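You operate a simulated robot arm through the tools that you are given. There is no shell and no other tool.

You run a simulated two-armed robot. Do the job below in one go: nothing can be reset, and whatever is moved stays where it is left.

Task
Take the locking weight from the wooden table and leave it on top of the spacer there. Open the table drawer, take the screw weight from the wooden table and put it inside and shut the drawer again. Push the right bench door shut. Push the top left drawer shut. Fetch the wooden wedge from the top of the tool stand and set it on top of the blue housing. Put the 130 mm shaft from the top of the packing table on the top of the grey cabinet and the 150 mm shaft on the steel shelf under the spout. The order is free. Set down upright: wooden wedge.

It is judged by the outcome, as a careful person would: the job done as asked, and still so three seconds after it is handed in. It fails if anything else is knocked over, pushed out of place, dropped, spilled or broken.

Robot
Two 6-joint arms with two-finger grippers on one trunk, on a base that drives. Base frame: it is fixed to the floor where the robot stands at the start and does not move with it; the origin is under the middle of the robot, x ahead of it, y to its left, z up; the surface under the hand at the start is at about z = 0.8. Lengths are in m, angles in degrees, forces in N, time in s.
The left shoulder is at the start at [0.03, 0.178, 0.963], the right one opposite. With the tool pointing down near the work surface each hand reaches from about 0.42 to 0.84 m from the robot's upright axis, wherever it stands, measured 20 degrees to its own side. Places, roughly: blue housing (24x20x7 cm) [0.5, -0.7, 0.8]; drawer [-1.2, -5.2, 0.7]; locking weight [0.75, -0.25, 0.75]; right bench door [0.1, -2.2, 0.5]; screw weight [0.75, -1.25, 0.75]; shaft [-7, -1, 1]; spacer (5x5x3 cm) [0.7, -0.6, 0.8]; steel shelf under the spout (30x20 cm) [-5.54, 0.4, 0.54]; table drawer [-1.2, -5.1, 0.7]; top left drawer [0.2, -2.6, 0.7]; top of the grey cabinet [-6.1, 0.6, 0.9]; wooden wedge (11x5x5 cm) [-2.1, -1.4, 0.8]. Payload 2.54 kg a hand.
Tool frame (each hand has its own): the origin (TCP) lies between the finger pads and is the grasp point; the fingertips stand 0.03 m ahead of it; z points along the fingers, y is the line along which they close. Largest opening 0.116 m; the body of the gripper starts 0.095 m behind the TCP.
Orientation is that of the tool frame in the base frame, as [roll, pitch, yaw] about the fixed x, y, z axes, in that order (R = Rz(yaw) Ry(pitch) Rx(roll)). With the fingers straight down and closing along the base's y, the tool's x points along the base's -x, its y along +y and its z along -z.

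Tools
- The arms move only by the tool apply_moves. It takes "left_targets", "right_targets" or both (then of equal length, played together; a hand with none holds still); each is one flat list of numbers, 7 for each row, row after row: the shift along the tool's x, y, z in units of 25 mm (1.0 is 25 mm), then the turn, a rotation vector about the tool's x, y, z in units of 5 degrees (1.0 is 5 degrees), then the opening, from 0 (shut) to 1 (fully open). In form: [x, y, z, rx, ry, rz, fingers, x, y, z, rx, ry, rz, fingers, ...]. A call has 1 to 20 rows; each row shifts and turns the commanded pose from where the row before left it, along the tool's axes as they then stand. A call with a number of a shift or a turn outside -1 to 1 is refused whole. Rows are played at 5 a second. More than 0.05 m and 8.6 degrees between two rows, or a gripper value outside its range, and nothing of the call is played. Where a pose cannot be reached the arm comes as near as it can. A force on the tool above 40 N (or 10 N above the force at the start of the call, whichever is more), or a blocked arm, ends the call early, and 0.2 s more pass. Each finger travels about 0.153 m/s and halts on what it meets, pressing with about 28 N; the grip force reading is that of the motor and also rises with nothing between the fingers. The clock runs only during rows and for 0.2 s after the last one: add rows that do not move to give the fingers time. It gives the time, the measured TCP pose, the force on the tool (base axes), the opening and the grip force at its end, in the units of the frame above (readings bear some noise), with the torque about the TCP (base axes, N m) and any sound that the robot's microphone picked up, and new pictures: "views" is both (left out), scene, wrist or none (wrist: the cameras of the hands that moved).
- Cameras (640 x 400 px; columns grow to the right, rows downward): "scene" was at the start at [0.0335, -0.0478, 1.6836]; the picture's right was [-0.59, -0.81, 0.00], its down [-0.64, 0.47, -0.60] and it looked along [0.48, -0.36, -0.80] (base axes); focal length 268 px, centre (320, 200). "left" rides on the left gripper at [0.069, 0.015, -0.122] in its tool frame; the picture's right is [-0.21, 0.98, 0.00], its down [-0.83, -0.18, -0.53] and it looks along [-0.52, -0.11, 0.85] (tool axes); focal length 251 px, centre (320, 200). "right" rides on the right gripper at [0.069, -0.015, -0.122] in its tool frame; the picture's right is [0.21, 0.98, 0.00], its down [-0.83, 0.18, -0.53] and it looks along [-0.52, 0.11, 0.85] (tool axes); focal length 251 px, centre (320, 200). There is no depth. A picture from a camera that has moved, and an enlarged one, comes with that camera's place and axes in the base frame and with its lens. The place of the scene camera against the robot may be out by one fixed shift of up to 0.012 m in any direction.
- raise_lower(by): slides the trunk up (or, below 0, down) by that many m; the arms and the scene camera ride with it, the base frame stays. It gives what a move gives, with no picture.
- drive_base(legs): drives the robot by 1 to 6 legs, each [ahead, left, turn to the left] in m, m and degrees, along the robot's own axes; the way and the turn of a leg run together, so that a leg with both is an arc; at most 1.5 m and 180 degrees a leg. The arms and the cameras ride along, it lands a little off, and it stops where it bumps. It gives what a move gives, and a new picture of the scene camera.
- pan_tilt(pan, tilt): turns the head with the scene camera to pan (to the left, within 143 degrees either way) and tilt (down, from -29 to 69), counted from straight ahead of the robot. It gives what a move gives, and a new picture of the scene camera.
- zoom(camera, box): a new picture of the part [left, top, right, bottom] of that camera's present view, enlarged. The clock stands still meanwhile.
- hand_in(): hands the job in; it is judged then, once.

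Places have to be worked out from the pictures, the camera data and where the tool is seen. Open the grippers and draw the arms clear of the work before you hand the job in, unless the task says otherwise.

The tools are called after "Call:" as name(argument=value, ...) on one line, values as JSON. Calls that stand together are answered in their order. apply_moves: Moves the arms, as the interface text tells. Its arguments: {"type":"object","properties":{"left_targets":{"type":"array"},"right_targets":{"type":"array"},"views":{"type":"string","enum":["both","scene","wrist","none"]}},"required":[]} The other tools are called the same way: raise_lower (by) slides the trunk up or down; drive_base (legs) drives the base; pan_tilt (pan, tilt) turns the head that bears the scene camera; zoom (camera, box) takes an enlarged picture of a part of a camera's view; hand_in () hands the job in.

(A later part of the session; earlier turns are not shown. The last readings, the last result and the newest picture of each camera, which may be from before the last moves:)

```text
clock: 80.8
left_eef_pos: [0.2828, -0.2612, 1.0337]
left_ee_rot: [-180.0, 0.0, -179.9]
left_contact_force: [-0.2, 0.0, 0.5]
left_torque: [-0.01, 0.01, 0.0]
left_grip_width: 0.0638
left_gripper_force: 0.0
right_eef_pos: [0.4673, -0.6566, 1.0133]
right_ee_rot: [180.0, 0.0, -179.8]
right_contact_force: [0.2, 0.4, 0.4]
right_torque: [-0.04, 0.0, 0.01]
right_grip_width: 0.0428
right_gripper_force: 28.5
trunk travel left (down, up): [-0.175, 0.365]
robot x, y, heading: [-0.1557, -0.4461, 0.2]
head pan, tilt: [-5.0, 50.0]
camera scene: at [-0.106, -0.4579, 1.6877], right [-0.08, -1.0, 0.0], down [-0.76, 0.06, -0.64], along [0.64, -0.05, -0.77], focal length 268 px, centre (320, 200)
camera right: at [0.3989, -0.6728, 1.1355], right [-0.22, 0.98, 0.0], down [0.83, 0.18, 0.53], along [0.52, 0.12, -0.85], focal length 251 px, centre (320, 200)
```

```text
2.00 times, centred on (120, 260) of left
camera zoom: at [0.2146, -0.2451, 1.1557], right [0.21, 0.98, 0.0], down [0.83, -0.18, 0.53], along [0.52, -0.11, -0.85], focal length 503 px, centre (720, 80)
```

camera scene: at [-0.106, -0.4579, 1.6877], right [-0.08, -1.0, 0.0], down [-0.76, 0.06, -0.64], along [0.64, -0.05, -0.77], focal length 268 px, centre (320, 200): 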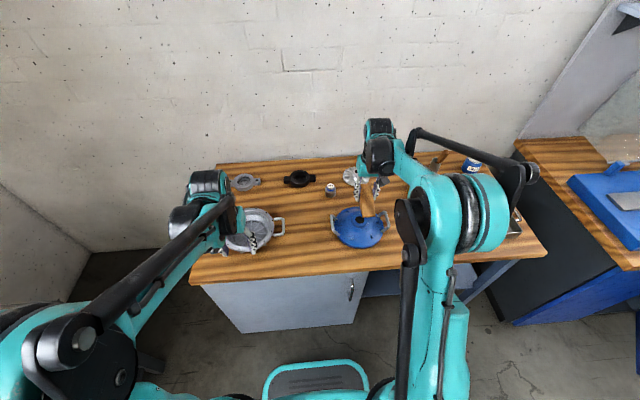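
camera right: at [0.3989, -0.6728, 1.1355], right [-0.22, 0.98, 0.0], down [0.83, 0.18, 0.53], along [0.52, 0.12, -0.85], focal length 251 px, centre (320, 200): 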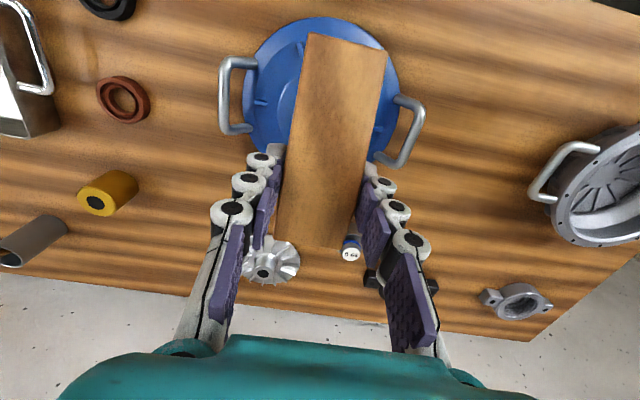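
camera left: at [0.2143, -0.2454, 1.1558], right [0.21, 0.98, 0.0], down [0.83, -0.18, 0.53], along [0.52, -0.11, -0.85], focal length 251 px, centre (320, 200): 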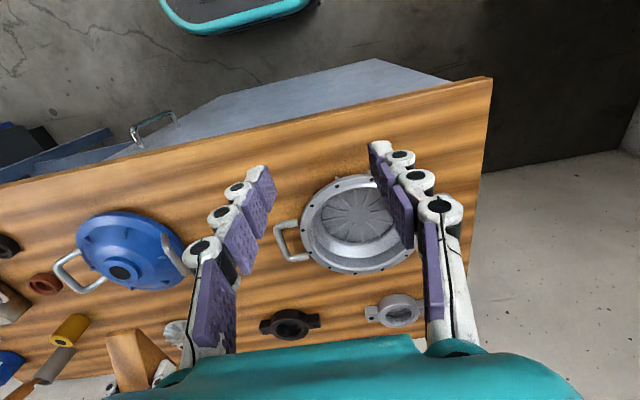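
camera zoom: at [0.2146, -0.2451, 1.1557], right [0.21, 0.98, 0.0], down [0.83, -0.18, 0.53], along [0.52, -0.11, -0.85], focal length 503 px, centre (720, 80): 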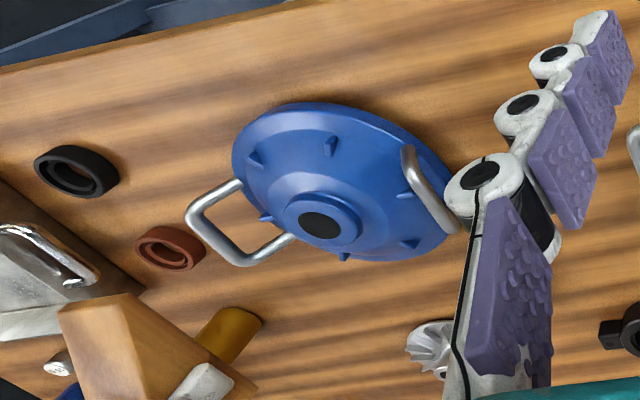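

Now I lower to about 2 cm above the hub and check with the left camera.

Call:
apply_moves(right_targets=[0, 0, 0.9, 0, 0, 0, 0.2, 0, 0, 0.9, 0, 0, 0, 0.2, 0, 0, 0.9, 0, 0, 0, 0.2, 0, 0, 0.8, 0, 0, 0, 0.2, 0, 0, 0, 0, 0, 0, 0.2], views="both")

Call:
zoom(camera="left", box=[40, 180, 240, 340])

Call:
zoom(camera="scene", box=[310, 160, 430, 260])

```text
clock: 82.0
left_eef_pos: [0.2823, -0.2617, 1.0353]
left_ee_rot: [-179.9, 0.1, -179.9]
left_contact_force: [0.7, -0.1, -0.1]
left_torque: [-0.01, -0.02, 0.04]
left_grip_width: 0.064
left_gripper_force: 0.0
right_eef_pos: [0.4673, -0.6582, 0.9269]
right_ee_rot: [180.0, 0.1, -179.9]
right_contact_force: [1.1, -0.3, -2.0]
right_torque: [0.01, -0.01, 0.02]
right_grip_width: 0.043
right_gripper_force: 27.8
trunk travel left (down, up): [-0.175, 0.365]
robot x, y, heading: [-0.1578, -0.4457, 0.3]
head pan, tilt: [-5.0, 50.0]
camera scene: at [-0.1068, -0.4583, 1.6878], right [-0.08, -1.0, 0.0], down [-0.76, 0.06, -0.64], along [0.64, -0.05, -0.77], focal length 268 px, centre (320, 200)
camera right: at [0.3981, -0.6734, 1.0483], right [-0.22, 0.98, 0.0], down [0.83, 0.18, 0.53], along [0.52, 0.12, -0.85], focal length 251 px, centre (320, 200)
```

scene: 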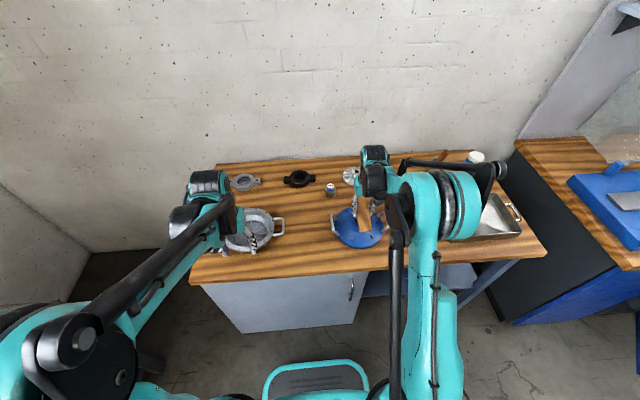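
right: 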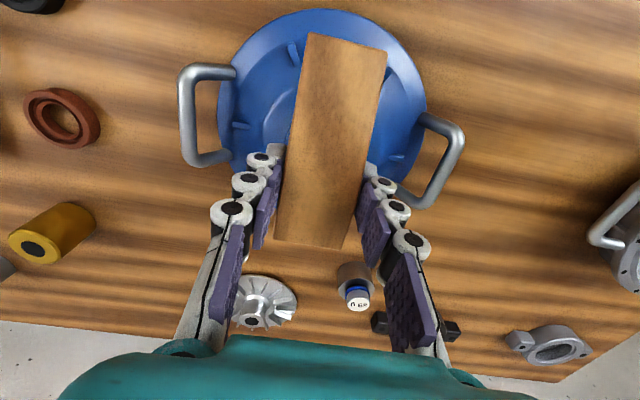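

```text
2.50 times, centred on (140, 260) of left
camera zoom: at [0.214, -0.2454, 1.156], right [0.21, 0.98, 0.0], down [0.83, -0.18, 0.53], along [0.52, -0.11, -0.85], focal length 629 px, centre (770, 50)
```

zoom: 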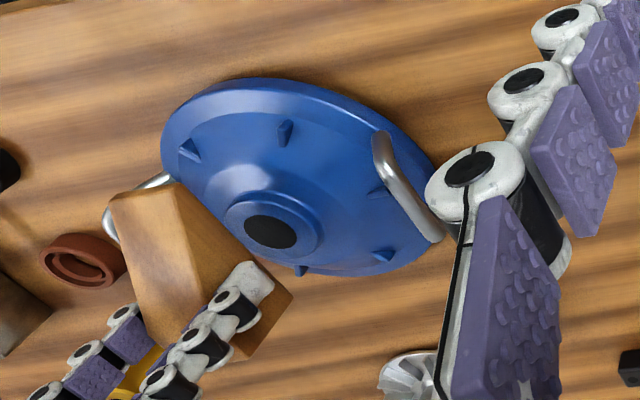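

```text
4.00 times, centred on (370, 210) of scene
camera zoom: at [-0.1068, -0.4583, 1.6878], right [-0.08, -1.0, 0.0], down [-0.76, 0.06, -0.64], along [0.64, -0.05, -0.77], focal length 1072 px, centre (120, 160)
```

zoom: 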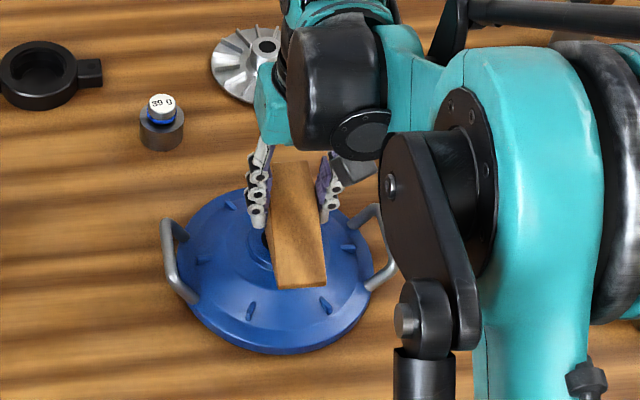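

Alignment looks good (a few mm in +x to correct). I shift +4 mm in x and go down slowly towards contact.

Call:
apply_moves(right_targets=[-0.16, 0, 0, 0, 0, 0, 0.2, 0, 0, 0.3, 0, 0, 0, 0.2, 0, 0, 0.3, 0, 0, 0, 0.2, 0, 0, 0.1, 0, 0, 0, 0.2, 0, 0, 0.1, 0, 0, 0, 0.2, 0, 0, 0, 0, 0, 0, 0.2], views="none")

Call:
zoom(camera="left", box=[40, 180, 240, 340])

```text
clock: 83.4
left_eef_pos: [0.282, -0.2605, 1.0354]
left_ee_rot: [180.0, 0.0, -179.9]
left_contact_force: [-0.1, 0.1, -0.8]
left_torque: [-0.03, 0.0, 0.01]
left_grip_width: 0.0639
left_gripper_force: 0.1
right_eef_pos: [0.4706, -0.6577, 0.907]
right_ee_rot: [-180.0, 0.0, -179.9]
right_contact_force: [-0.2, 0.1, -1.5]
right_torque: [0.01, -0.02, 0.0]
right_grip_width: 0.043
right_gripper_force: 27.8
trunk travel left (down, up): [-0.175, 0.365]
robot x, y, heading: [-0.1554, -0.4463, 0.0]
head pan, tilt: [-5.0, 50.0]
```

```text
2.50 times, centred on (140, 260) of left
camera zoom: at [0.2142, -0.2454, 1.1559], right [0.21, 0.98, 0.0], down [0.83, -0.18, 0.53], along [0.52, -0.11, -0.85], focal length 629 px, centre (770, 50)
```

zoom: 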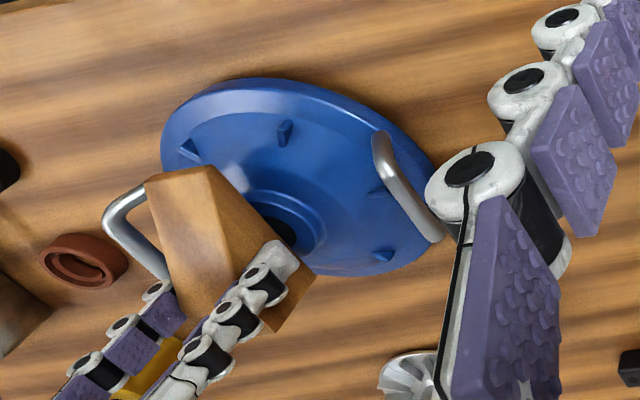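

About 8–10 mm still to go by the picture. I step down further in small increments watching force.

Call:
apply_moves(right_targets=[0, 0, 0.1, 0, 0, 0, 0.2, 0, 0, 0.08, 0, 0, 0, 0.2, 0, 0, 0.06, 0, 0, 0, 0.2, 0, 0, 0, 0, 0, 0, 0.2], views="none")

```text
clock: 84.4
left_eef_pos: [0.2828, -0.2613, 1.0322]
left_ee_rot: [179.9, 0.0, -179.9]
left_contact_force: [-0.3, -0.6, 0.0]
left_torque: [0.0, -0.02, 0.02]
left_grip_width: 0.0637
left_gripper_force: 0.1
right_eef_pos: [0.4707, -0.6565, 0.8999]
right_ee_rot: [180.0, 0.0, -180.0]
right_contact_force: [0.3, 0.6, -1.8]
right_torque: [-0.06, -0.05, -0.02]
right_grip_width: 0.043
right_gripper_force: 27.9
trunk travel left (down, up): [-0.175, 0.365]
robot x, y, heading: [-0.1599, -0.4485, 0.3]
head pan, tilt: [-5.0, 50.0]
```

Still free. Continuing with ~1.5 mm steps.

Call:
apply_moves(right_targets=[0, 0, 0.06, 0, 0, 0, 0.2, 0, 0, 0.05, 0, 0, 0, 0.2, 0, 0, 0, 0, 0, 0, 0.2], views="none")

Call:
zoom(camera="left", box=[40, 180, 240, 340])

```text
clock: 85.2
left_eef_pos: [0.2835, -0.2614, 1.034]
left_ee_rot: [-180.0, 0.0, 180.0]
left_contact_force: [0.9, 0.2, 0.5]
left_torque: [0.04, -0.04, 0.01]
left_grip_width: 0.0637
left_gripper_force: 0.1
right_eef_pos: [0.4716, -0.6575, 0.897]
right_ee_rot: [180.0, 0.0, -179.9]
right_contact_force: [-0.4, -0.2, -1.3]
right_torque: [-0.02, 0.0, 0.06]
right_grip_width: 0.0426
right_gripper_force: 28.2
trunk travel left (down, up): [-0.175, 0.365]
robot x, y, heading: [-0.156, -0.447, 0.1]
head pan, tilt: [-5.0, 50.0]
```

```text
2.50 times, centred on (140, 260) of left
camera zoom: at [0.2142, -0.2454, 1.1559], right [0.21, 0.98, 0.0], down [0.83, -0.18, 0.53], along [0.52, -0.11, -0.85], focal length 629 px, centre (770, 50)
```

zoom: 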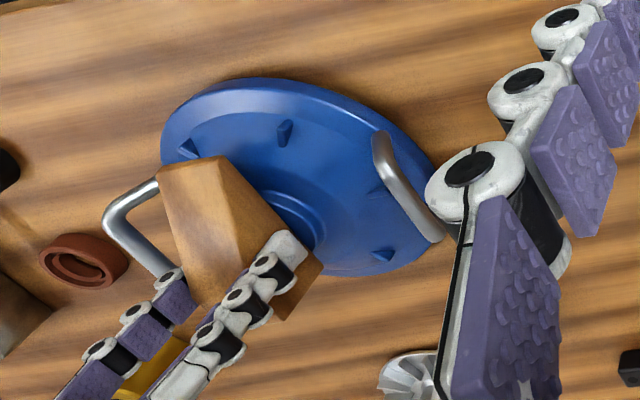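

Very near the hub now. Another few 1 mm steps.

Call:
apply_moves(right_targets=[0, 0, 0.05, 0, 0, 0, 0.2, 0, 0, 0.05, 0, 0, 0, 0.2, 0, 0, 0, 0, 0, 0, 0.2], views="none")

```text
clock: 86.0
left_eef_pos: [0.2822, -0.2621, 1.0337]
left_ee_rot: [179.9, 0.0, -179.9]
left_contact_force: [0.0, 0.0, 0.5]
left_torque: [0.02, 0.0, -0.03]
left_grip_width: 0.064
left_gripper_force: 0.1
right_eef_pos: [0.471, -0.6579, 0.895]
right_ee_rot: [-180.0, 0.1, -179.9]
right_contact_force: [0.9, -1.0, 1.0]
right_torque: [0.0, 0.02, 0.01]
right_grip_width: 0.0427
right_gripper_force: 28.2
trunk travel left (down, up): [-0.175, 0.365]
robot x, y, heading: [-0.1547, -0.4488, -0.1]
head pan, tilt: [-5.0, 50.0]
```

The wedge's weight (~1.5 N) seems to be coming off the hand; one more 1 mm step.

Call:
apply_moves(right_targets=[0, 0, 0.04, 0, 0, 0, 0.2, 0, 0, 0, 0, 0, 0, 0.2], views="none")

```text
clock: 86.6
left_eef_pos: [0.2814, -0.2619, 1.0348]
left_ee_rot: [-179.9, 0.1, -179.9]
left_contact_force: [-0.2, -0.3, 0.5]
left_torque: [0.02, 0.0, -0.01]
left_grip_width: 0.0641
left_gripper_force: 0.1
right_eef_pos: [0.4715, -0.6571, 0.8938]
right_ee_rot: [-180.0, 0.2, -179.9]
right_contact_force: [5.4, -2.1, 14.5]
right_torque: [-0.01, -0.03, 0.02]
right_grip_width: 0.0429
right_gripper_force: 27.7
trunk travel left (down, up): [-0.175, 0.365]
robot x, y, heading: [-0.1569, -0.4509, 0.2]
head pan, tilt: [-5.0, 50.0]
```

Contact (14.5 N). I relieve slightly and open the fingers gradually, then look.

Call:
apply_moves(right_targets=[0, 0, -0.03, 0, 0, 0, 0.2, 0, 0, 0, 0, 0, 0, 0.38, 0, 0, 0, 0, 0, 0, 0.42, 0, 0, 0, 0, 0, 0, 0.5, 0, 0, 0, 0, 0, 0, 0.65, 0, 0, 0, 0, 0, 0, 0.75, 0, 0, 0, 0, 0, 0, 0.75], views="both")

Call:
zoom(camera="left", box=[40, 180, 240, 340])

Call:
zoom(camera="scene", box=[310, 160, 430, 260])

```text
clock: 88.2
left_eef_pos: [0.282, -0.2603, 1.035]
left_ee_rot: [179.9, 0.0, -179.9]
left_contact_force: [-0.5, -0.1, 0.5]
left_torque: [-0.01, 0.0, -0.02]
left_grip_width: 0.0638
left_gripper_force: 0.1
right_eef_pos: [0.4712, -0.6583, 0.8953]
right_ee_rot: [180.0, 0.1, 180.0]
right_contact_force: [-0.8, 0.7, 0.2]
right_torque: [-0.02, 0.02, 0.0]
right_grip_width: 0.0871
right_gripper_force: 0.1
trunk travel left (down, up): [-0.175, 0.365]
robot x, y, heading: [-0.1599, -0.4495, 0.2]
head pan, tilt: [-5.0, 50.0]
camera scene: at [-0.1066, -0.4583, 1.6878], right [-0.08, -1.0, 0.0], down [-0.76, 0.06, -0.64], along [0.64, -0.05, -0.77], focal length 268 px, centre (320, 200)
camera right: at [0.403, -0.6728, 1.0171], right [-0.22, 0.98, 0.0], down [0.83, 0.18, 0.53], along [0.52, 0.12, -0.85], focal length 251 px, centre (320, 200)
```

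scene: 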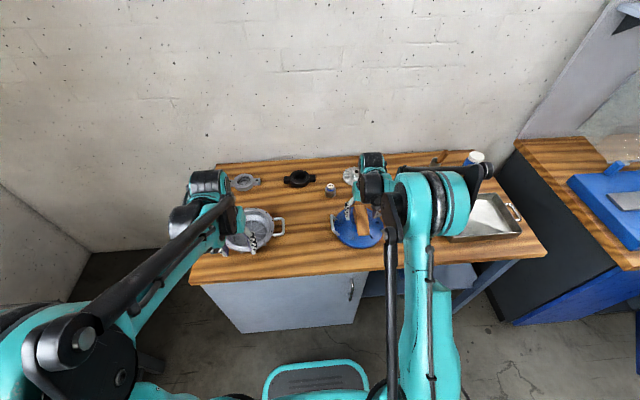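
right: 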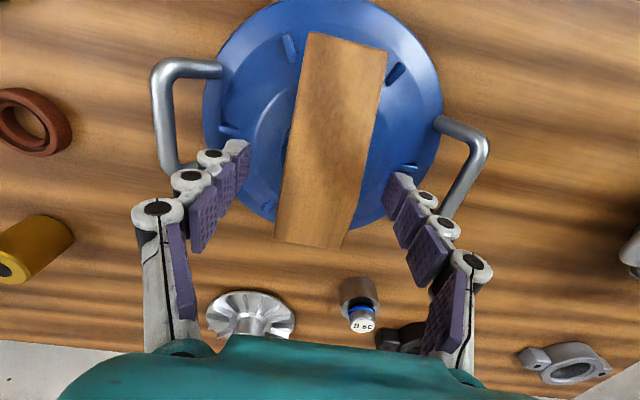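

```text
2.50 times, centred on (140, 260) of left
camera zoom: at [0.2142, -0.2454, 1.1559], right [0.21, 0.98, 0.0], down [0.83, -0.18, 0.53], along [0.52, -0.11, -0.85], focal length 629 px, centre (770, 50)
```

zoom: 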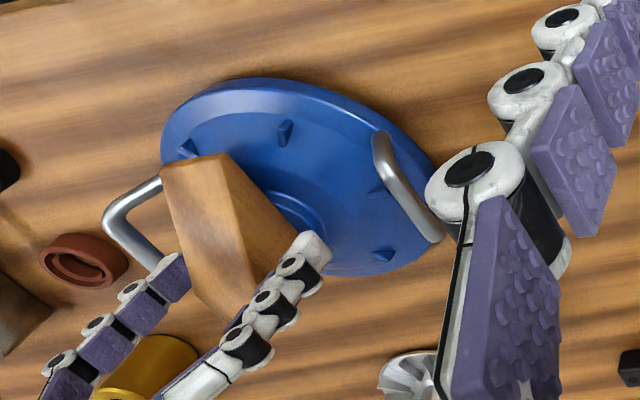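

```text
4.00 times, centred on (370, 210) of scene
camera zoom: at [-0.1066, -0.4583, 1.6878], right [-0.08, -1.0, 0.0], down [-0.76, 0.06, -0.64], along [0.64, -0.05, -0.77], focal length 1072 px, centre (120, 160)
```

zoom: 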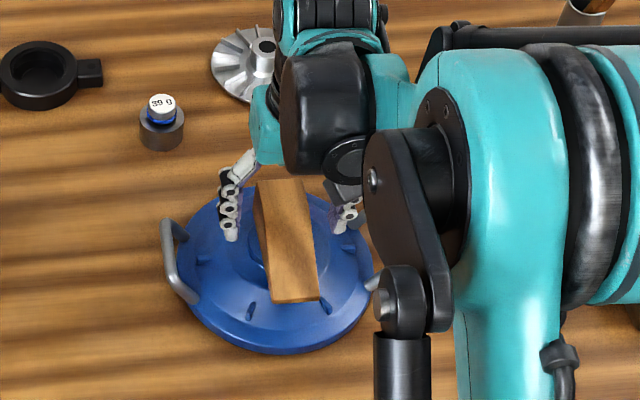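

The wedge rests steadily on the hub. I raise the right hand straight up and check.

Call:
apply_moves(right_targets=[0, 0, -0.4, 0, 0, 0, 0.75, 0, 0, -0.8, 0, 0, 0, 0.75, 0, 0, -1, 0, 0, 0, 0.75, 0, 0, -1, 0, 0, 0, 0.75, 0, 0, -1, 0, 0, 0, 0.75, 0, 0, -1, 0, 0, 0, 0.75, 0, 0, -1, 0, 0, 0, 0.75, 0, 0, 0, 0, 0, 0, 0.75], views="both")

Call:
zoom(camera="left", box=[40, 180, 240, 340])

```text
clock: 90.0
left_eef_pos: [0.2841, -0.2617, 1.0341]
left_ee_rot: [-179.9, 0.1, -180.0]
left_contact_force: [0.7, 0.2, 0.6]
left_torque: [-0.01, 0.04, 0.02]
left_grip_width: 0.0639
left_gripper_force: 0.0
right_eef_pos: [0.4725, -0.6578, 1.0493]
right_ee_rot: [179.9, 0.0, -179.9]
right_contact_force: [-0.2, 0.4, -0.1]
right_torque: [0.01, -0.03, 0.01]
right_grip_width: 0.0872
right_gripper_force: 0.0
trunk travel left (down, up): [-0.175, 0.365]
robot x, y, heading: [-0.1598, -0.4473, 0.1]
head pan, tilt: [-5.0, 50.0]
camera scene: at [-0.1062, -0.4584, 1.6877], right [-0.08, -1.0, 0.0], down [-0.76, 0.07, -0.64], along [0.64, -0.05, -0.77], focal length 268 px, centre (320, 200)
camera right: at [0.4034, -0.6728, 1.1723], right [-0.22, 0.98, 0.0], down [0.83, 0.18, 0.53], along [0.52, 0.12, -0.85], focal length 251 px, centre (320, 200)
```

scene: 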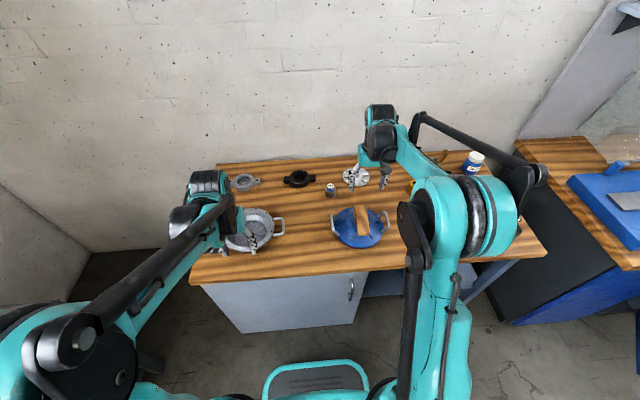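
right: 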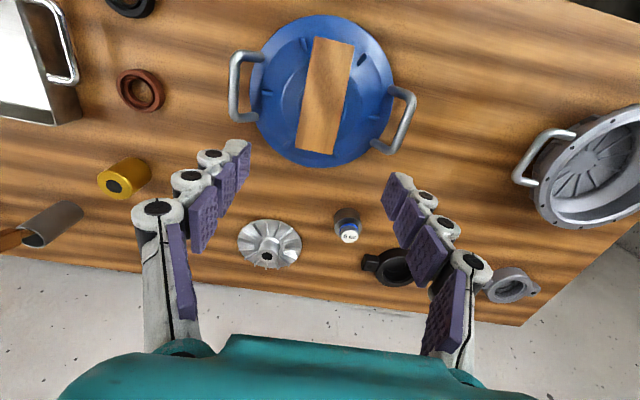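

```text
2.50 times, centred on (140, 260) of left
camera zoom: at [0.2144, -0.2455, 1.1558], right [0.21, 0.98, 0.0], down [0.83, -0.18, 0.53], along [0.52, -0.11, -0.85], focal length 629 px, centre (770, 50)
```

zoom: 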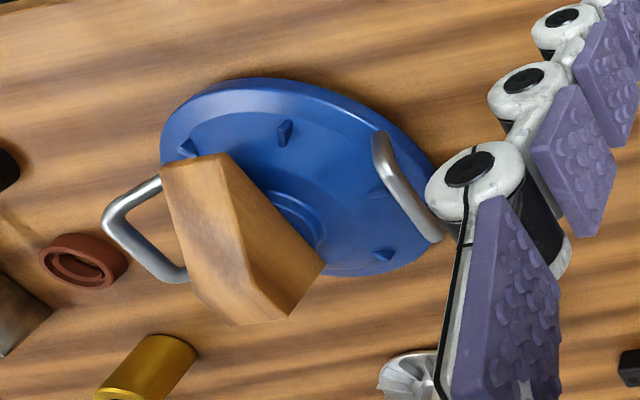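

Wedge is upright and centred on the housing. Next the screw weight: I drive to about (0.0,-0.95) so that it lies within the right hand's range.

Call:
drive_base(legs=[[0.14, -0.5, 0]])

Call:
apply_moves(right_targets=[0, 0, 0, 0, 0, 0, 0.65], views="both")

Call:
zoom(camera="right", box=[80, 100, 320, 300])

```text
clock: 93.1
left_eef_pos: [0.4232, -0.7691, 1.0344]
left_ee_rot: [179.9, 0.0, -179.9]
left_contact_force: [0.7, -1.7, -0.3]
left_torque: [0.01, 0.02, 0.01]
left_grip_width: 0.0638
left_gripper_force: 0.1
right_eef_pos: [0.6116, -1.1658, 1.0508]
right_ee_rot: [-179.9, 0.1, 180.0]
right_contact_force: [0.8, -0.2, 0.1]
right_torque: [0.03, 0.04, -0.01]
right_grip_width: 0.087
right_gripper_force: 0.0
trunk travel left (down, up): [-0.175, 0.365]
robot x, y, heading: [-0.018, -0.954, 0.1]
head pan, tilt: [-5.0, 50.0]
camera scene: at [0.0339, -0.9653, 1.6878], right [-0.09, -1.0, 0.0], down [-0.76, 0.07, -0.64], along [0.64, -0.06, -0.77], focal length 268 px, centre (320, 200)
```

scene: 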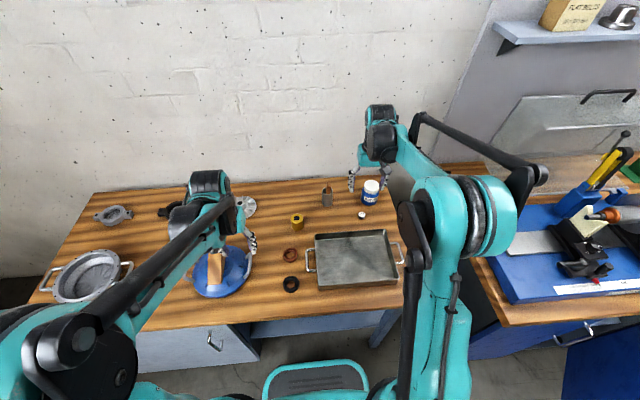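

```text
clock: 93.5
left_eef_pos: [0.4229, -0.7687, 1.0335]
left_ee_rot: [-179.9, 0.0, 180.0]
left_contact_force: [0.9, 0.2, -0.8]
left_torque: [0.03, 0.0, 0.01]
left_grip_width: 0.0637
left_gripper_force: 0.1
right_eef_pos: [0.6115, -1.1653, 1.0497]
right_ee_rot: [179.9, 0.0, 180.0]
right_contact_force: [0.1, -0.2, 0.1]
right_torque: [0.0, 0.01, 0.01]
right_grip_width: 0.0754
right_gripper_force: 0.1
trunk travel left (down, up): [-0.175, 0.365]
robot x, y, heading: [-0.0182, -0.9497, -0.1]
head pan, tilt: [-5.0, 50.0]
camera scene: at [0.0337, -0.9646, 1.6878], right [-0.09, -1.0, 0.0], down [-0.76, 0.07, -0.64], along [0.64, -0.06, -0.77], focal length 268 px, centre (320, 200)
camera right: at [0.5429, -1.1802, 1.1721], right [-0.21, 0.98, 0.0], down [0.83, 0.18, 0.53], along [0.52, 0.11, -0.85], focal length 251 px, centre (320, 200)
```

scene: 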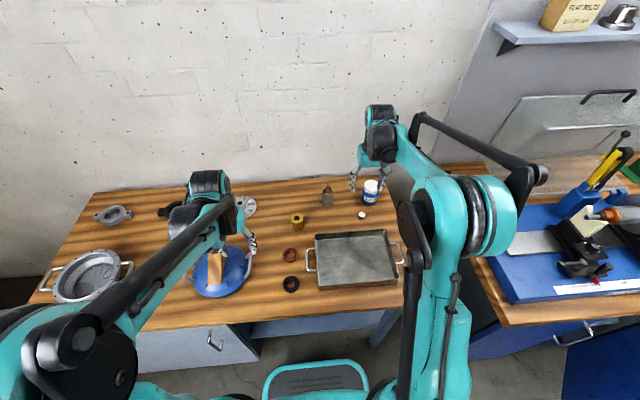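
right: 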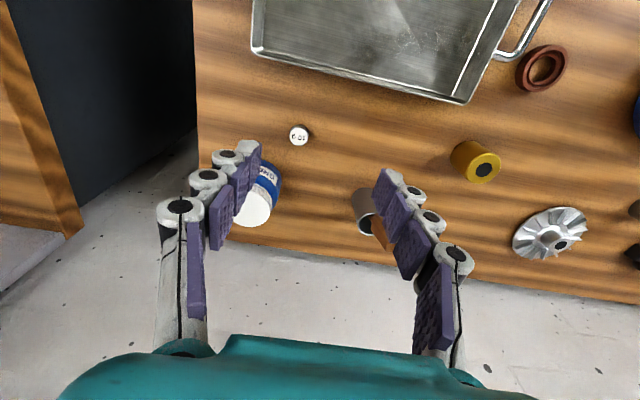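

```text
2.00 times, centred on (200, 200) of right
camera zoom: at [0.5429, -1.1802, 1.1721], right [-0.21, 0.98, 0.0], down [0.83, 0.18, 0.53], along [0.52, 0.11, -0.85], focal length 503 px, centre (560, 200)
```

zoom: 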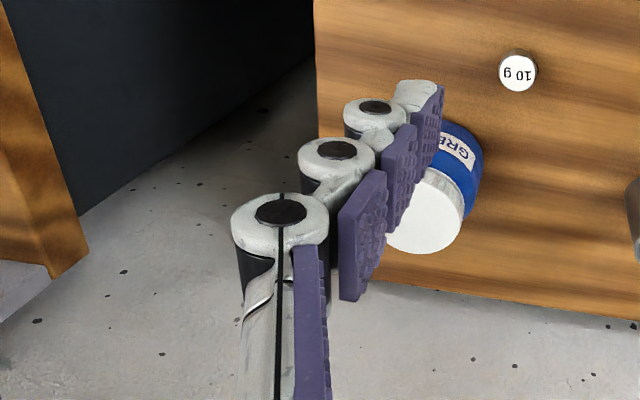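

The screw weight is at about (0.663,-1.186), grease jar behind at (0.743,-1.228). I move above the weight and down to z≈0.92 with a narrower opening.

Call:
apply_moves(right_targets=[-0.52, -0.21, 0.5, 0, 0, 0, 0.5, -0.52, -0.21, 0.9, 0, 0, 0, 0.5, -0.52, -0.21, 0.9, 0, 0, 0, 0.5, -0.52, -0.21, 0.9, 0, 0, 0, 0.5, 0, 0, 0.9, 0, 0, 0, 0.5, 0, 0, 0.9, 0, 0, 0, 0.5, 0, 0, 0, 0, 0, 0, 0.5], views="wrist")

Call:
zoom(camera="right", box=[220, 80, 420, 240])

```text
clock: 95.1
left_eef_pos: [0.4231, -0.7686, 1.0351]
left_ee_rot: [-179.9, 0.0, 180.0]
left_contact_force: [-0.2, 0.1, -0.2]
left_torque: [-0.01, -0.01, 0.01]
left_grip_width: 0.0636
left_gripper_force: 0.1
right_eef_pos: [0.662, -1.1853, 0.925]
right_ee_rot: [179.9, 0.0, 179.9]
right_contact_force: [-0.4, -0.2, 0.2]
right_torque: [-0.02, -0.02, -0.02]
right_grip_width: 0.058
right_gripper_force: 0.1
trunk travel left (down, up): [-0.175, 0.365]
robot x, y, heading: [-0.0166, -0.955, 0.1]
head pan, tilt: [-5.0, 50.0]
camera right: at [0.5943, -1.2009, 1.0471], right [-0.21, 0.98, 0.0], down [0.83, 0.18, 0.53], along [0.52, 0.11, -0.85], focal length 251 px, centre (320, 200)
```

right: 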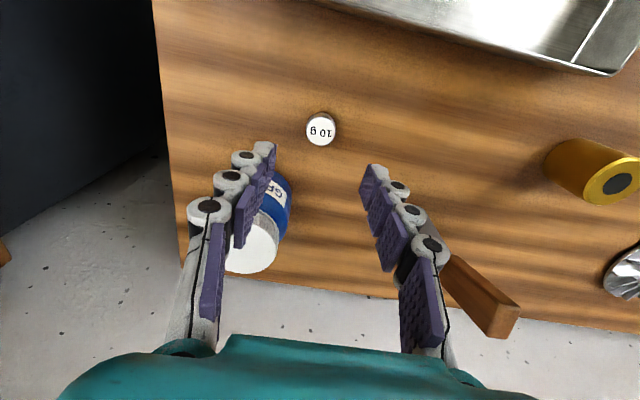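

```text
2.50 times, centred on (320, 160) of right
camera zoom: at [0.5943, -1.2009, 1.0471], right [-0.21, 0.98, 0.0], down [0.83, 0.18, 0.53], along [0.52, 0.11, -0.85], focal length 629 px, centre (320, 300)
```

zoom: 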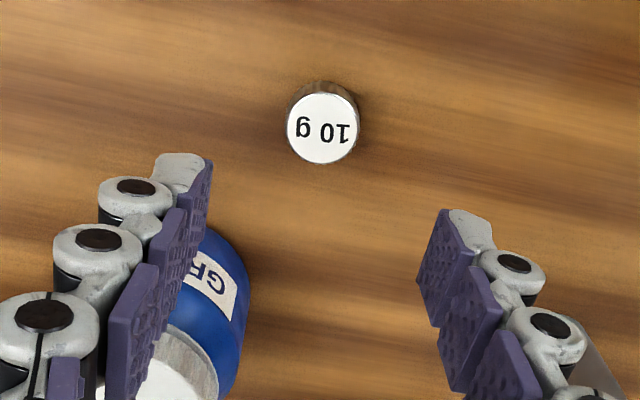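

Weight centre ≈(0.664,-1.185), about 18 mm high. I descend to z≈0.832 and close on it.

Call:
apply_moves(right_targets=[-0.08, 0, 0.8, 0, 0, 0, 0.5, 0, 0, 0.9, 0, 0, 0, 0.5, 0, 0, 0.9, 0, 0, 0, 0.5, 0, 0, 0.9, 0, 0, 0, 0.5, 0, 0, 0.2, 0, 0, 0, 0.5, 0, 0, 0, 0, 0, 0, 0.5], views="wrist")

```text
clock: 96.5
left_eef_pos: [0.4241, -0.7684, 1.0341]
left_ee_rot: [179.9, 0.0, 180.0]
left_contact_force: [0.0, 0.2, 0.5]
left_torque: [0.0, 0.0, -0.01]
left_grip_width: 0.0639
left_gripper_force: 0.0
right_eef_pos: [0.6652, -1.1857, 0.8325]
right_ee_rot: [180.0, 0.0, -180.0]
right_contact_force: [0.1, -0.5, 0.6]
right_torque: [-0.02, 0.01, 0.01]
right_grip_width: 0.0579
right_gripper_force: 0.0
trunk travel left (down, up): [-0.175, 0.365]
robot x, y, heading: [-0.0134, -0.956, 0.0]
head pan, tilt: [-5.0, 50.0]
camera right: at [0.5967, -1.2006, 0.9546], right [-0.21, 0.98, 0.0], down [0.83, 0.18, 0.53], along [0.52, 0.11, -0.85], focal length 251 px, centre (320, 200)
```

right: 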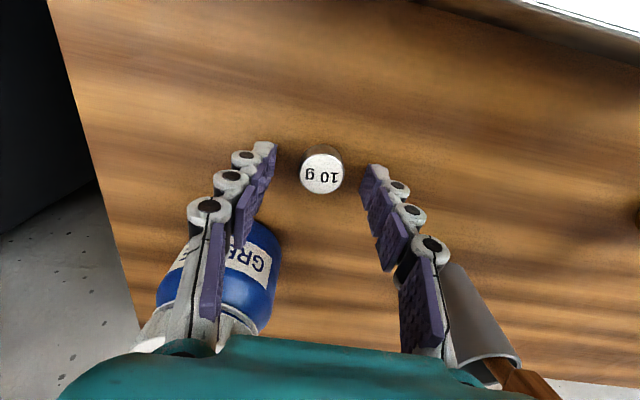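

No contact; closing on the screw weight.

Call:
apply_moves(right_targets=[0, 0, 0, 0, 0, 0, 0.38, 0, 0, 0, 0, 0, 0, 0.28, 0, 0, 0, 0, 0, 0, 0.2, 0, 0, 0, 0, 0, 0, 0.1, 0, 0, 0, 0, 0, 0, 0.1], views="wrist")

```text
clock: 97.7
left_eef_pos: [0.4243, -0.7683, 1.0349]
left_ee_rot: [179.9, 0.1, -180.0]
left_contact_force: [0.1, -1.3, 0.1]
left_torque: [0.0, 0.01, -0.04]
left_grip_width: 0.0637
left_gripper_force: 0.0
right_eef_pos: [0.665, -1.1859, 0.8326]
right_ee_rot: [-180.0, 0.0, 179.9]
right_contact_force: [-0.1, 0.3, -0.8]
right_torque: [0.02, 0.0, 0.01]
right_grip_width: 0.0255
right_gripper_force: 27.5
trunk travel left (down, up): [-0.175, 0.365]
robot x, y, heading: [-0.0173, -0.9531, 0.1]
head pan, tilt: [-5.0, 50.0]
camera right: at [0.5967, -1.2006, 0.9548], right [-0.21, 0.98, 0.0], down [0.83, 0.18, 0.53], along [0.52, 0.11, -0.85], focal length 251 px, centre (320, 200)
```

right: 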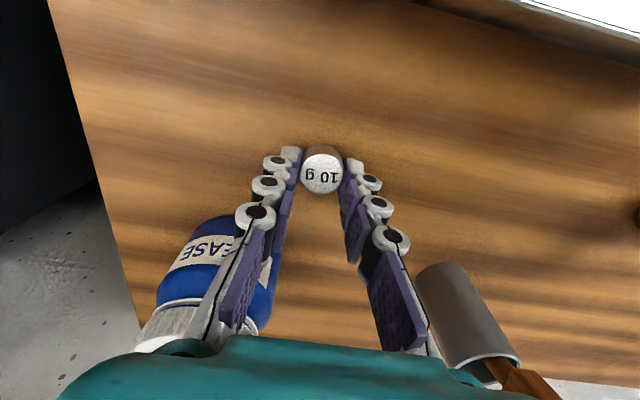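

Gripped at 25.5 mm. Lifting straight up to about z=1.05.

Call:
apply_moves(right_targets=[0, 0, -0.3, 0, 0, 0, 0.1, 0, 0, -0.6, 0, 0, 0, 0.1, 0, 0, -0.9, 0, 0, 0, 0.1, 0, 0, -0.9, 0, 0, 0, 0.1, 0, 0, -0.9, 0, 0, 0, 0.1, 0, 0, -0.9, 0, 0, 0, 0.1, 0, 0, -0.9, 0, 0, 0, 0.1, 0, 0, -0.9, 0, 0, 0, 0.1, 0, 0, -0.9, 0, 0, 0, 0.1, 0, 0, -0.9, 0, 0, 0, 0.1, 0, 0, -0.9, 0, 0, 0, 0.1, 0, 0, 0, 0, 0, 0, 0.1], views="wrist")

```text
clock: 100.3
left_eef_pos: [0.4237, -0.7692, 1.034]
left_ee_rot: [-180.0, -0.1, -179.9]
left_contact_force: [-1.1, -0.4, -0.7]
left_torque: [-0.03, 0.02, 0.02]
left_grip_width: 0.0639
left_gripper_force: 0.1
right_eef_pos: [0.6655, -1.1861, 1.0582]
right_ee_rot: [-180.0, 0.0, -180.0]
right_contact_force: [0.4, 1.0, -0.5]
right_torque: [0.03, 0.03, 0.02]
right_grip_width: 0.0257
right_gripper_force: 27.9
trunk travel left (down, up): [-0.175, 0.365]
robot x, y, heading: [-0.0167, -0.9529, 0.1]
head pan, tilt: [-5.0, 50.0]
camera right: at [0.5962, -1.2006, 1.1799], right [-0.21, 0.98, 0.0], down [0.83, 0.18, 0.53], along [0.52, 0.11, -0.85], focal length 251 px, centre (320, 200)
```

right: 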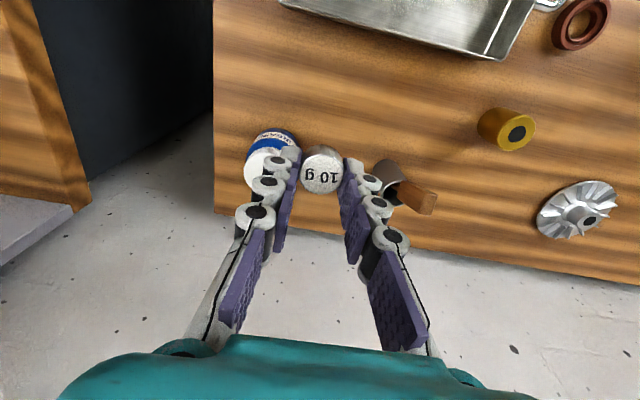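

I retract the right hand toward the body (holding the weight), and then back off from the table to look at the bench.

Call:
apply_moves(right_targets=[0.95, 0, 0, 0, 0, 0, 0.1, 0.95, 0, 0, 0, 0, 0, 0.1, 0.95, 0, 0, 0, 0, 0, 0.1, 0.95, 0, 0, 0, 0, 0, 0.1, 0.95, 0, 0, 0, 0, 0, 0.1, 0.95, 0, 0, 0, 0, 0, 0.1, 0.95, 0, 0, 0, 0, 0, 0.1, 0.95, 0, 0, 0, 0, 0, 0.1, 0.95, 0, 0, 0, 0, 0, 0.1, 0.95, 0, 0, 0, 0, 0, 0.1], views="none")

Call:
drive_base(legs=[[-0.9, 0, 0]])

Call:
pan_tilt(pan=-55, tilt=35)

Call:
zoom(camera="scene", box=[200, 80, 520, 280])

```text
clock: 102.5
left_eef_pos: [0.4226, -0.7692, 1.0349]
left_ee_rot: [-179.9, 0.0, -180.0]
left_contact_force: [-0.5, 0.4, 0.4]
left_torque: [0.02, -0.04, 0.0]
left_grip_width: 0.0638
left_gripper_force: 0.0
right_eef_pos: [0.4254, -1.1856, 1.059]
right_ee_rot: [180.0, 0.0, 180.0]
right_contact_force: [0.1, -0.5, 0.3]
right_torque: [-0.02, -0.02, -0.03]
right_grip_width: 0.0257
right_gripper_force: 28.4
trunk travel left (down, up): [-0.175, 0.365]
robot x, y, heading: [-0.0129, -0.9502, 0.2]
head pan, tilt: [-5.0, 50.0]
```

```text
clock: 107.2
left_eef_pos: [-0.4786, -0.7687, 1.0348]
left_ee_rot: [-180.0, 0.1, 180.0]
left_contact_force: [1.1, 0.6, 0.5]
left_torque: [0.0, -0.02, 0.02]
left_grip_width: 0.0641
left_gripper_force: 0.1
right_eef_pos: [-0.4745, -1.1849, 1.0592]
right_ee_rot: [-180.0, 0.1, -180.0]
right_contact_force: [-1.4, 0.0, 0.4]
right_torque: [-0.03, -0.03, -0.03]
right_grip_width: 0.0259
right_gripper_force: 27.8
trunk travel left (down, up): [-0.175, 0.365]
robot x, y, heading: [-0.9161, -0.9573, 0.3]
head pan, tilt: [-5.0, 50.0]
camera scene: at [-0.8692, -0.9648, 1.6878], right [-0.09, -1.0, 0.0], down [-0.76, 0.07, -0.64], along [0.64, -0.06, -0.77], focal length 268 px, centre (320, 200)
```

scene: 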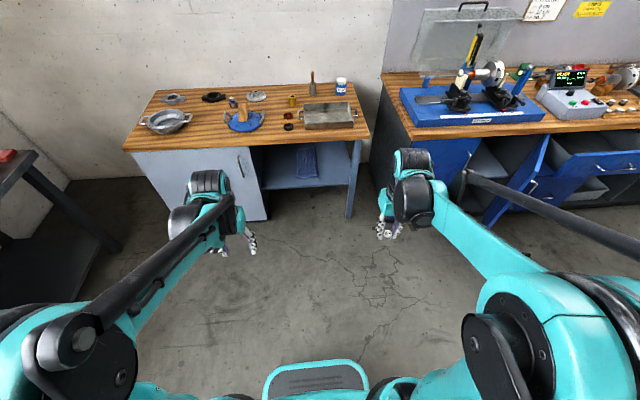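

```text
clock: 108.4
left_eef_pos: [-0.4799, -0.7678, 1.0334]
left_ee_rot: [179.9, -0.1, 180.0]
left_contact_force: [-0.2, 0.2, -0.6]
left_torque: [0.01, 0.0, -0.03]
left_grip_width: 0.0639
left_gripper_force: 0.1
right_eef_pos: [-0.4755, -1.1851, 1.058]
right_ee_rot: [-180.0, 0.0, -179.9]
right_contact_force: [-0.3, 0.5, -0.2]
right_torque: [0.04, -0.01, 0.01]
right_grip_width: 0.0255
right_gripper_force: 28.2
trunk travel left (down, up): [-0.175, 0.365]
robot x, y, heading: [-0.9177, -0.9541, 0.1]
head pan, tilt: [-55.0, 35.0]
camera scene: at [-0.8946, -1.0302, 1.7095], right [-0.82, -0.58, 0.0], down [-0.33, 0.47, -0.82], along [0.47, -0.67, -0.57], focal length 268 px, centre (320, 200)
```

scene: 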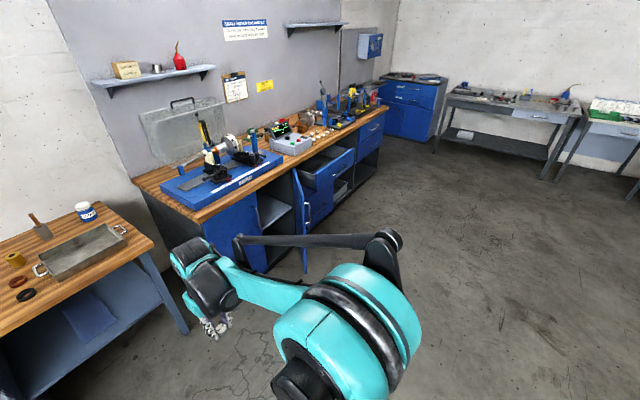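

```text
2.00 times, centred on (360, 180) of scene
camera zoom: at [-0.8946, -1.0302, 1.7095], right [-0.82, -0.58, 0.0], down [-0.33, 0.47, -0.82], along [0.47, -0.67, -0.57], focal length 536 px, centre (240, 240)
```

zoom: 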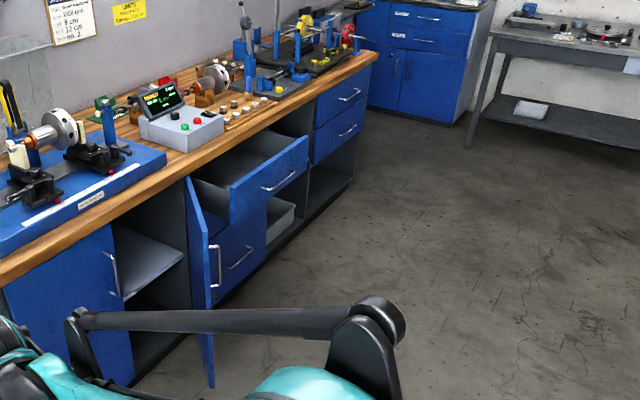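

The right bench door stands open (hinged on its right side) and the top left drawer is pulled out next to it. I drive along to stand in front of them and look.

Call:
drive_base(legs=[[-0.15, -1.5, 0]])

Call:
pan_tilt(pan=0, tilt=35)

Call:
zoom(camera="scene", box=[180, 60, 500, 260])

```text
refused: leg 1 is longer than a leg can be; nothing moved
```

```text
clock: 109.7
left_eef_pos: [-0.4781, -0.768, 1.033]
left_ee_rot: [-180.0, 0.1, -180.0]
left_contact_force: [0.0, -0.6, 0.4]
left_torque: [0.02, 0.0, -0.03]
left_grip_width: 0.0639
left_gripper_force: 0.0
right_eef_pos: [-0.4745, -1.186, 1.0586]
right_ee_rot: [-180.0, 0.0, -179.8]
right_contact_force: [0.3, 0.0, -0.8]
right_torque: [0.04, 0.0, 0.0]
right_grip_width: 0.0256
right_gripper_force: 28.2
trunk travel left (down, up): [-0.175, 0.365]
robot x, y, heading: [-0.9191, -0.9554, 0.3]
head pan, tilt: [0.0, 35.0]
camera scene: at [-0.8572, -0.9581, 1.7095], right [0.0, -1.0, 0.0], down [-0.57, 0.0, -0.82], along [0.82, 0.0, -0.57], focal length 268 px, centre (320, 200)
```

scene: 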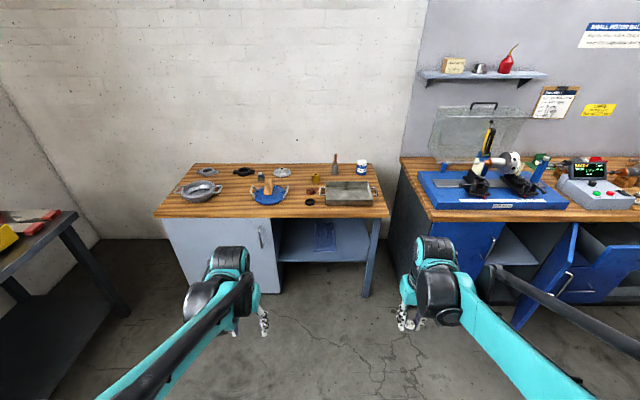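

```text
2.00 times, centred on (340, 160) of scene
camera zoom: at [-0.8572, -0.9581, 1.7095], right [0.0, -1.0, 0.0], down [-0.57, 0.0, -0.82], along [0.82, 0.0, -0.57], focal length 536 px, centre (280, 280)
```

zoom: 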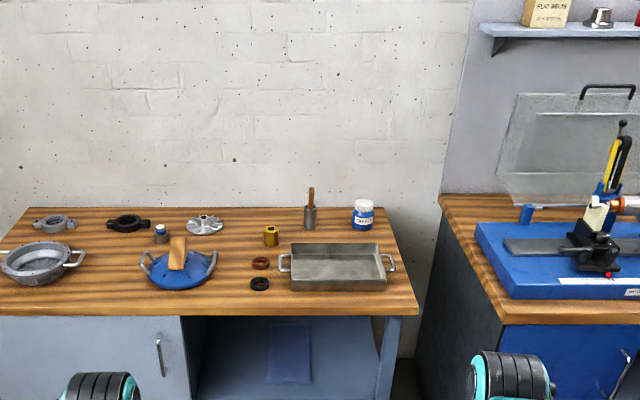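

The table looks right (wedge on housing, weight on spacer). The leg was too long; I split it.

Call:
drive_base(legs=[[-0.1, -1.0, 0], [0, -0.65, 0]])

Call:
zoom(camera="scene", box=[120, 100, 520, 350])

```text
clock: 118.1
left_eef_pos: [-0.5607, -2.4114, 1.034]
left_ee_rot: [-180.0, -0.1, -179.2]
left_contact_force: [-1.3, 1.0, 0.3]
left_torque: [-0.02, 0.01, -0.01]
left_grip_width: 0.0639
left_gripper_force: 0.0
right_eef_pos: [-0.5491, -2.8289, 1.0579]
right_ee_rot: [180.0, 0.1, -179.2]
right_contact_force: [0.5, 0.5, 0.4]
right_torque: [0.02, 0.0, 0.0]
right_grip_width: 0.0256
right_gripper_force: 27.9
trunk travel left (down, up): [-0.175, 0.365]
robot x, y, heading: [-0.9968, -2.6023, 0.7]
head pan, tilt: [0.0, 35.0]
camera scene: at [-0.9355, -2.6081, 1.7095], right [0.02, -1.0, 0.0], down [-0.57, -0.01, -0.82], along [0.82, 0.01, -0.57], focal length 268 px, centre (320, 200)
```

scene: 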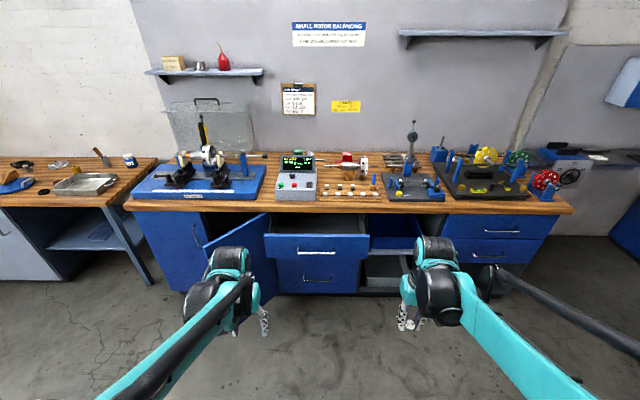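

```text
1.60 times, centred on (320, 225) of scene
camera zoom: at [-0.9355, -2.6081, 1.7095], right [0.02, -1.0, 0.0], down [-0.57, -0.01, -0.82], along [0.82, 0.01, -0.57], focal length 429 px, centre (320, 160)
```

zoom: 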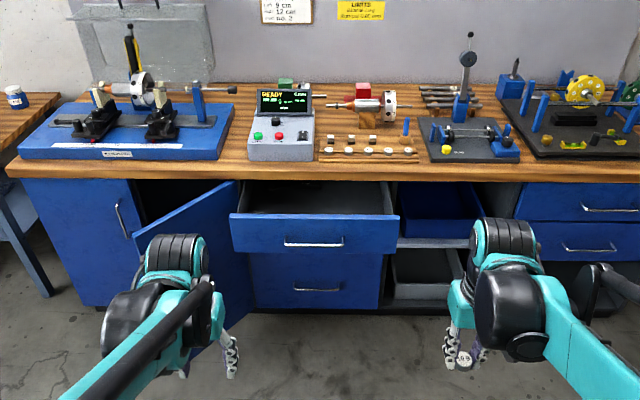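

Door is ajar ~35° with its free edge near (-0.01,-2.03), and the top left drawer front is at x≈0.09, y from -2.31 to -2.85, z≈0.65–0.78. I'll push both with the left hand's closed fingers pointing forward: first extend the left hand and pitch it up by 60°, fingers shut.

Call:
apply_moves(left_targets=[-1, 0, 0, 0, 0, 0, 0.3, -1, 0, 0, 0, 0, 0, 0.1, -1, 0, 0, 0, 0, 0, 0, -1, 0, 0, 0, 0, 0, 0, -1, 0, 0, 0, 0, 0, 0, -1, 0, 0, 0, 0, 0, 0, 0, 0, 0, 0, -1, 0, 0, 0, 0, 0, 0, -1, 0, 0, 0, 0, 0, 0, -1, 0, 0, 0, 0, 0, 0, -1, 0, 0, 0, 0, 0, 0, -1, 0, 0, 0, 0, 0, 0, -1, 0, 0, 0, 0, 0, 0, -1, 0, 0, 0, 0, 0, 0, -1, 0, 0, 0, 0, 0, 0, -1, 0, 0, 0, 0, 0, 0, -1, 0, 0, 0, 0, 0, 0, -1, 0, 0, 0, 0, 0, 0, -1, 0, 0], views="both")

```text
clock: 121.9
left_eef_pos: [-0.4103, -2.4089, 1.0339]
left_ee_rot: [-179.9, 60.0, -179.1]
left_contact_force: [0.2, 0.4, 0.1]
left_torque: [0.01, 0.0, 0.03]
left_grip_width: 0.0001
left_gripper_force: 27.9
right_eef_pos: [-0.5494, -2.8294, 1.0587]
right_ee_rot: [-179.9, -0.1, -179.2]
right_contact_force: [-0.1, 0.8, 0.3]
right_torque: [-0.02, 0.04, 0.02]
right_grip_width: 0.0255
right_gripper_force: 27.7
trunk travel left (down, up): [-0.175, 0.365]
robot x, y, heading: [-0.9943, -2.6003, 1.0]
head pan, tilt: [0.0, 35.0]
camera scene: at [-0.9351, -2.6071, 1.7095], right [0.02, -1.0, 0.0], down [-0.57, -0.01, -0.82], along [0.82, 0.01, -0.57], focal length 268 px, centre (320, 200)
camera left: at [-0.5498, -2.3951, 1.035], right [0.09, 0.98, 0.19], down [-0.05, -0.18, 0.98], along [0.99, -0.1, 0.03], focal length 251 px, centre (320, 200)
```

scene: 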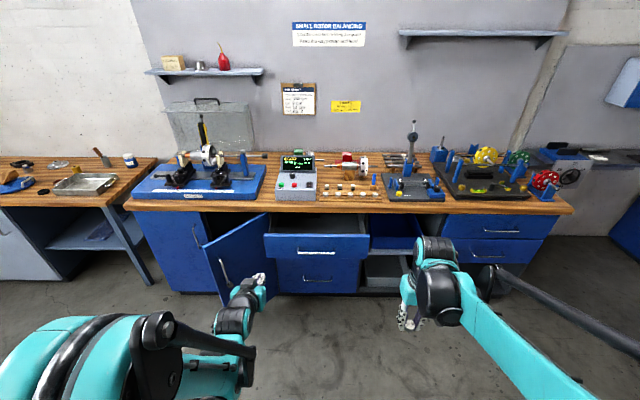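
left: 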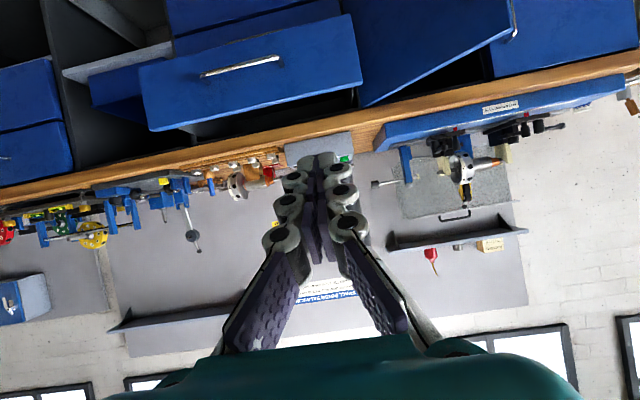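

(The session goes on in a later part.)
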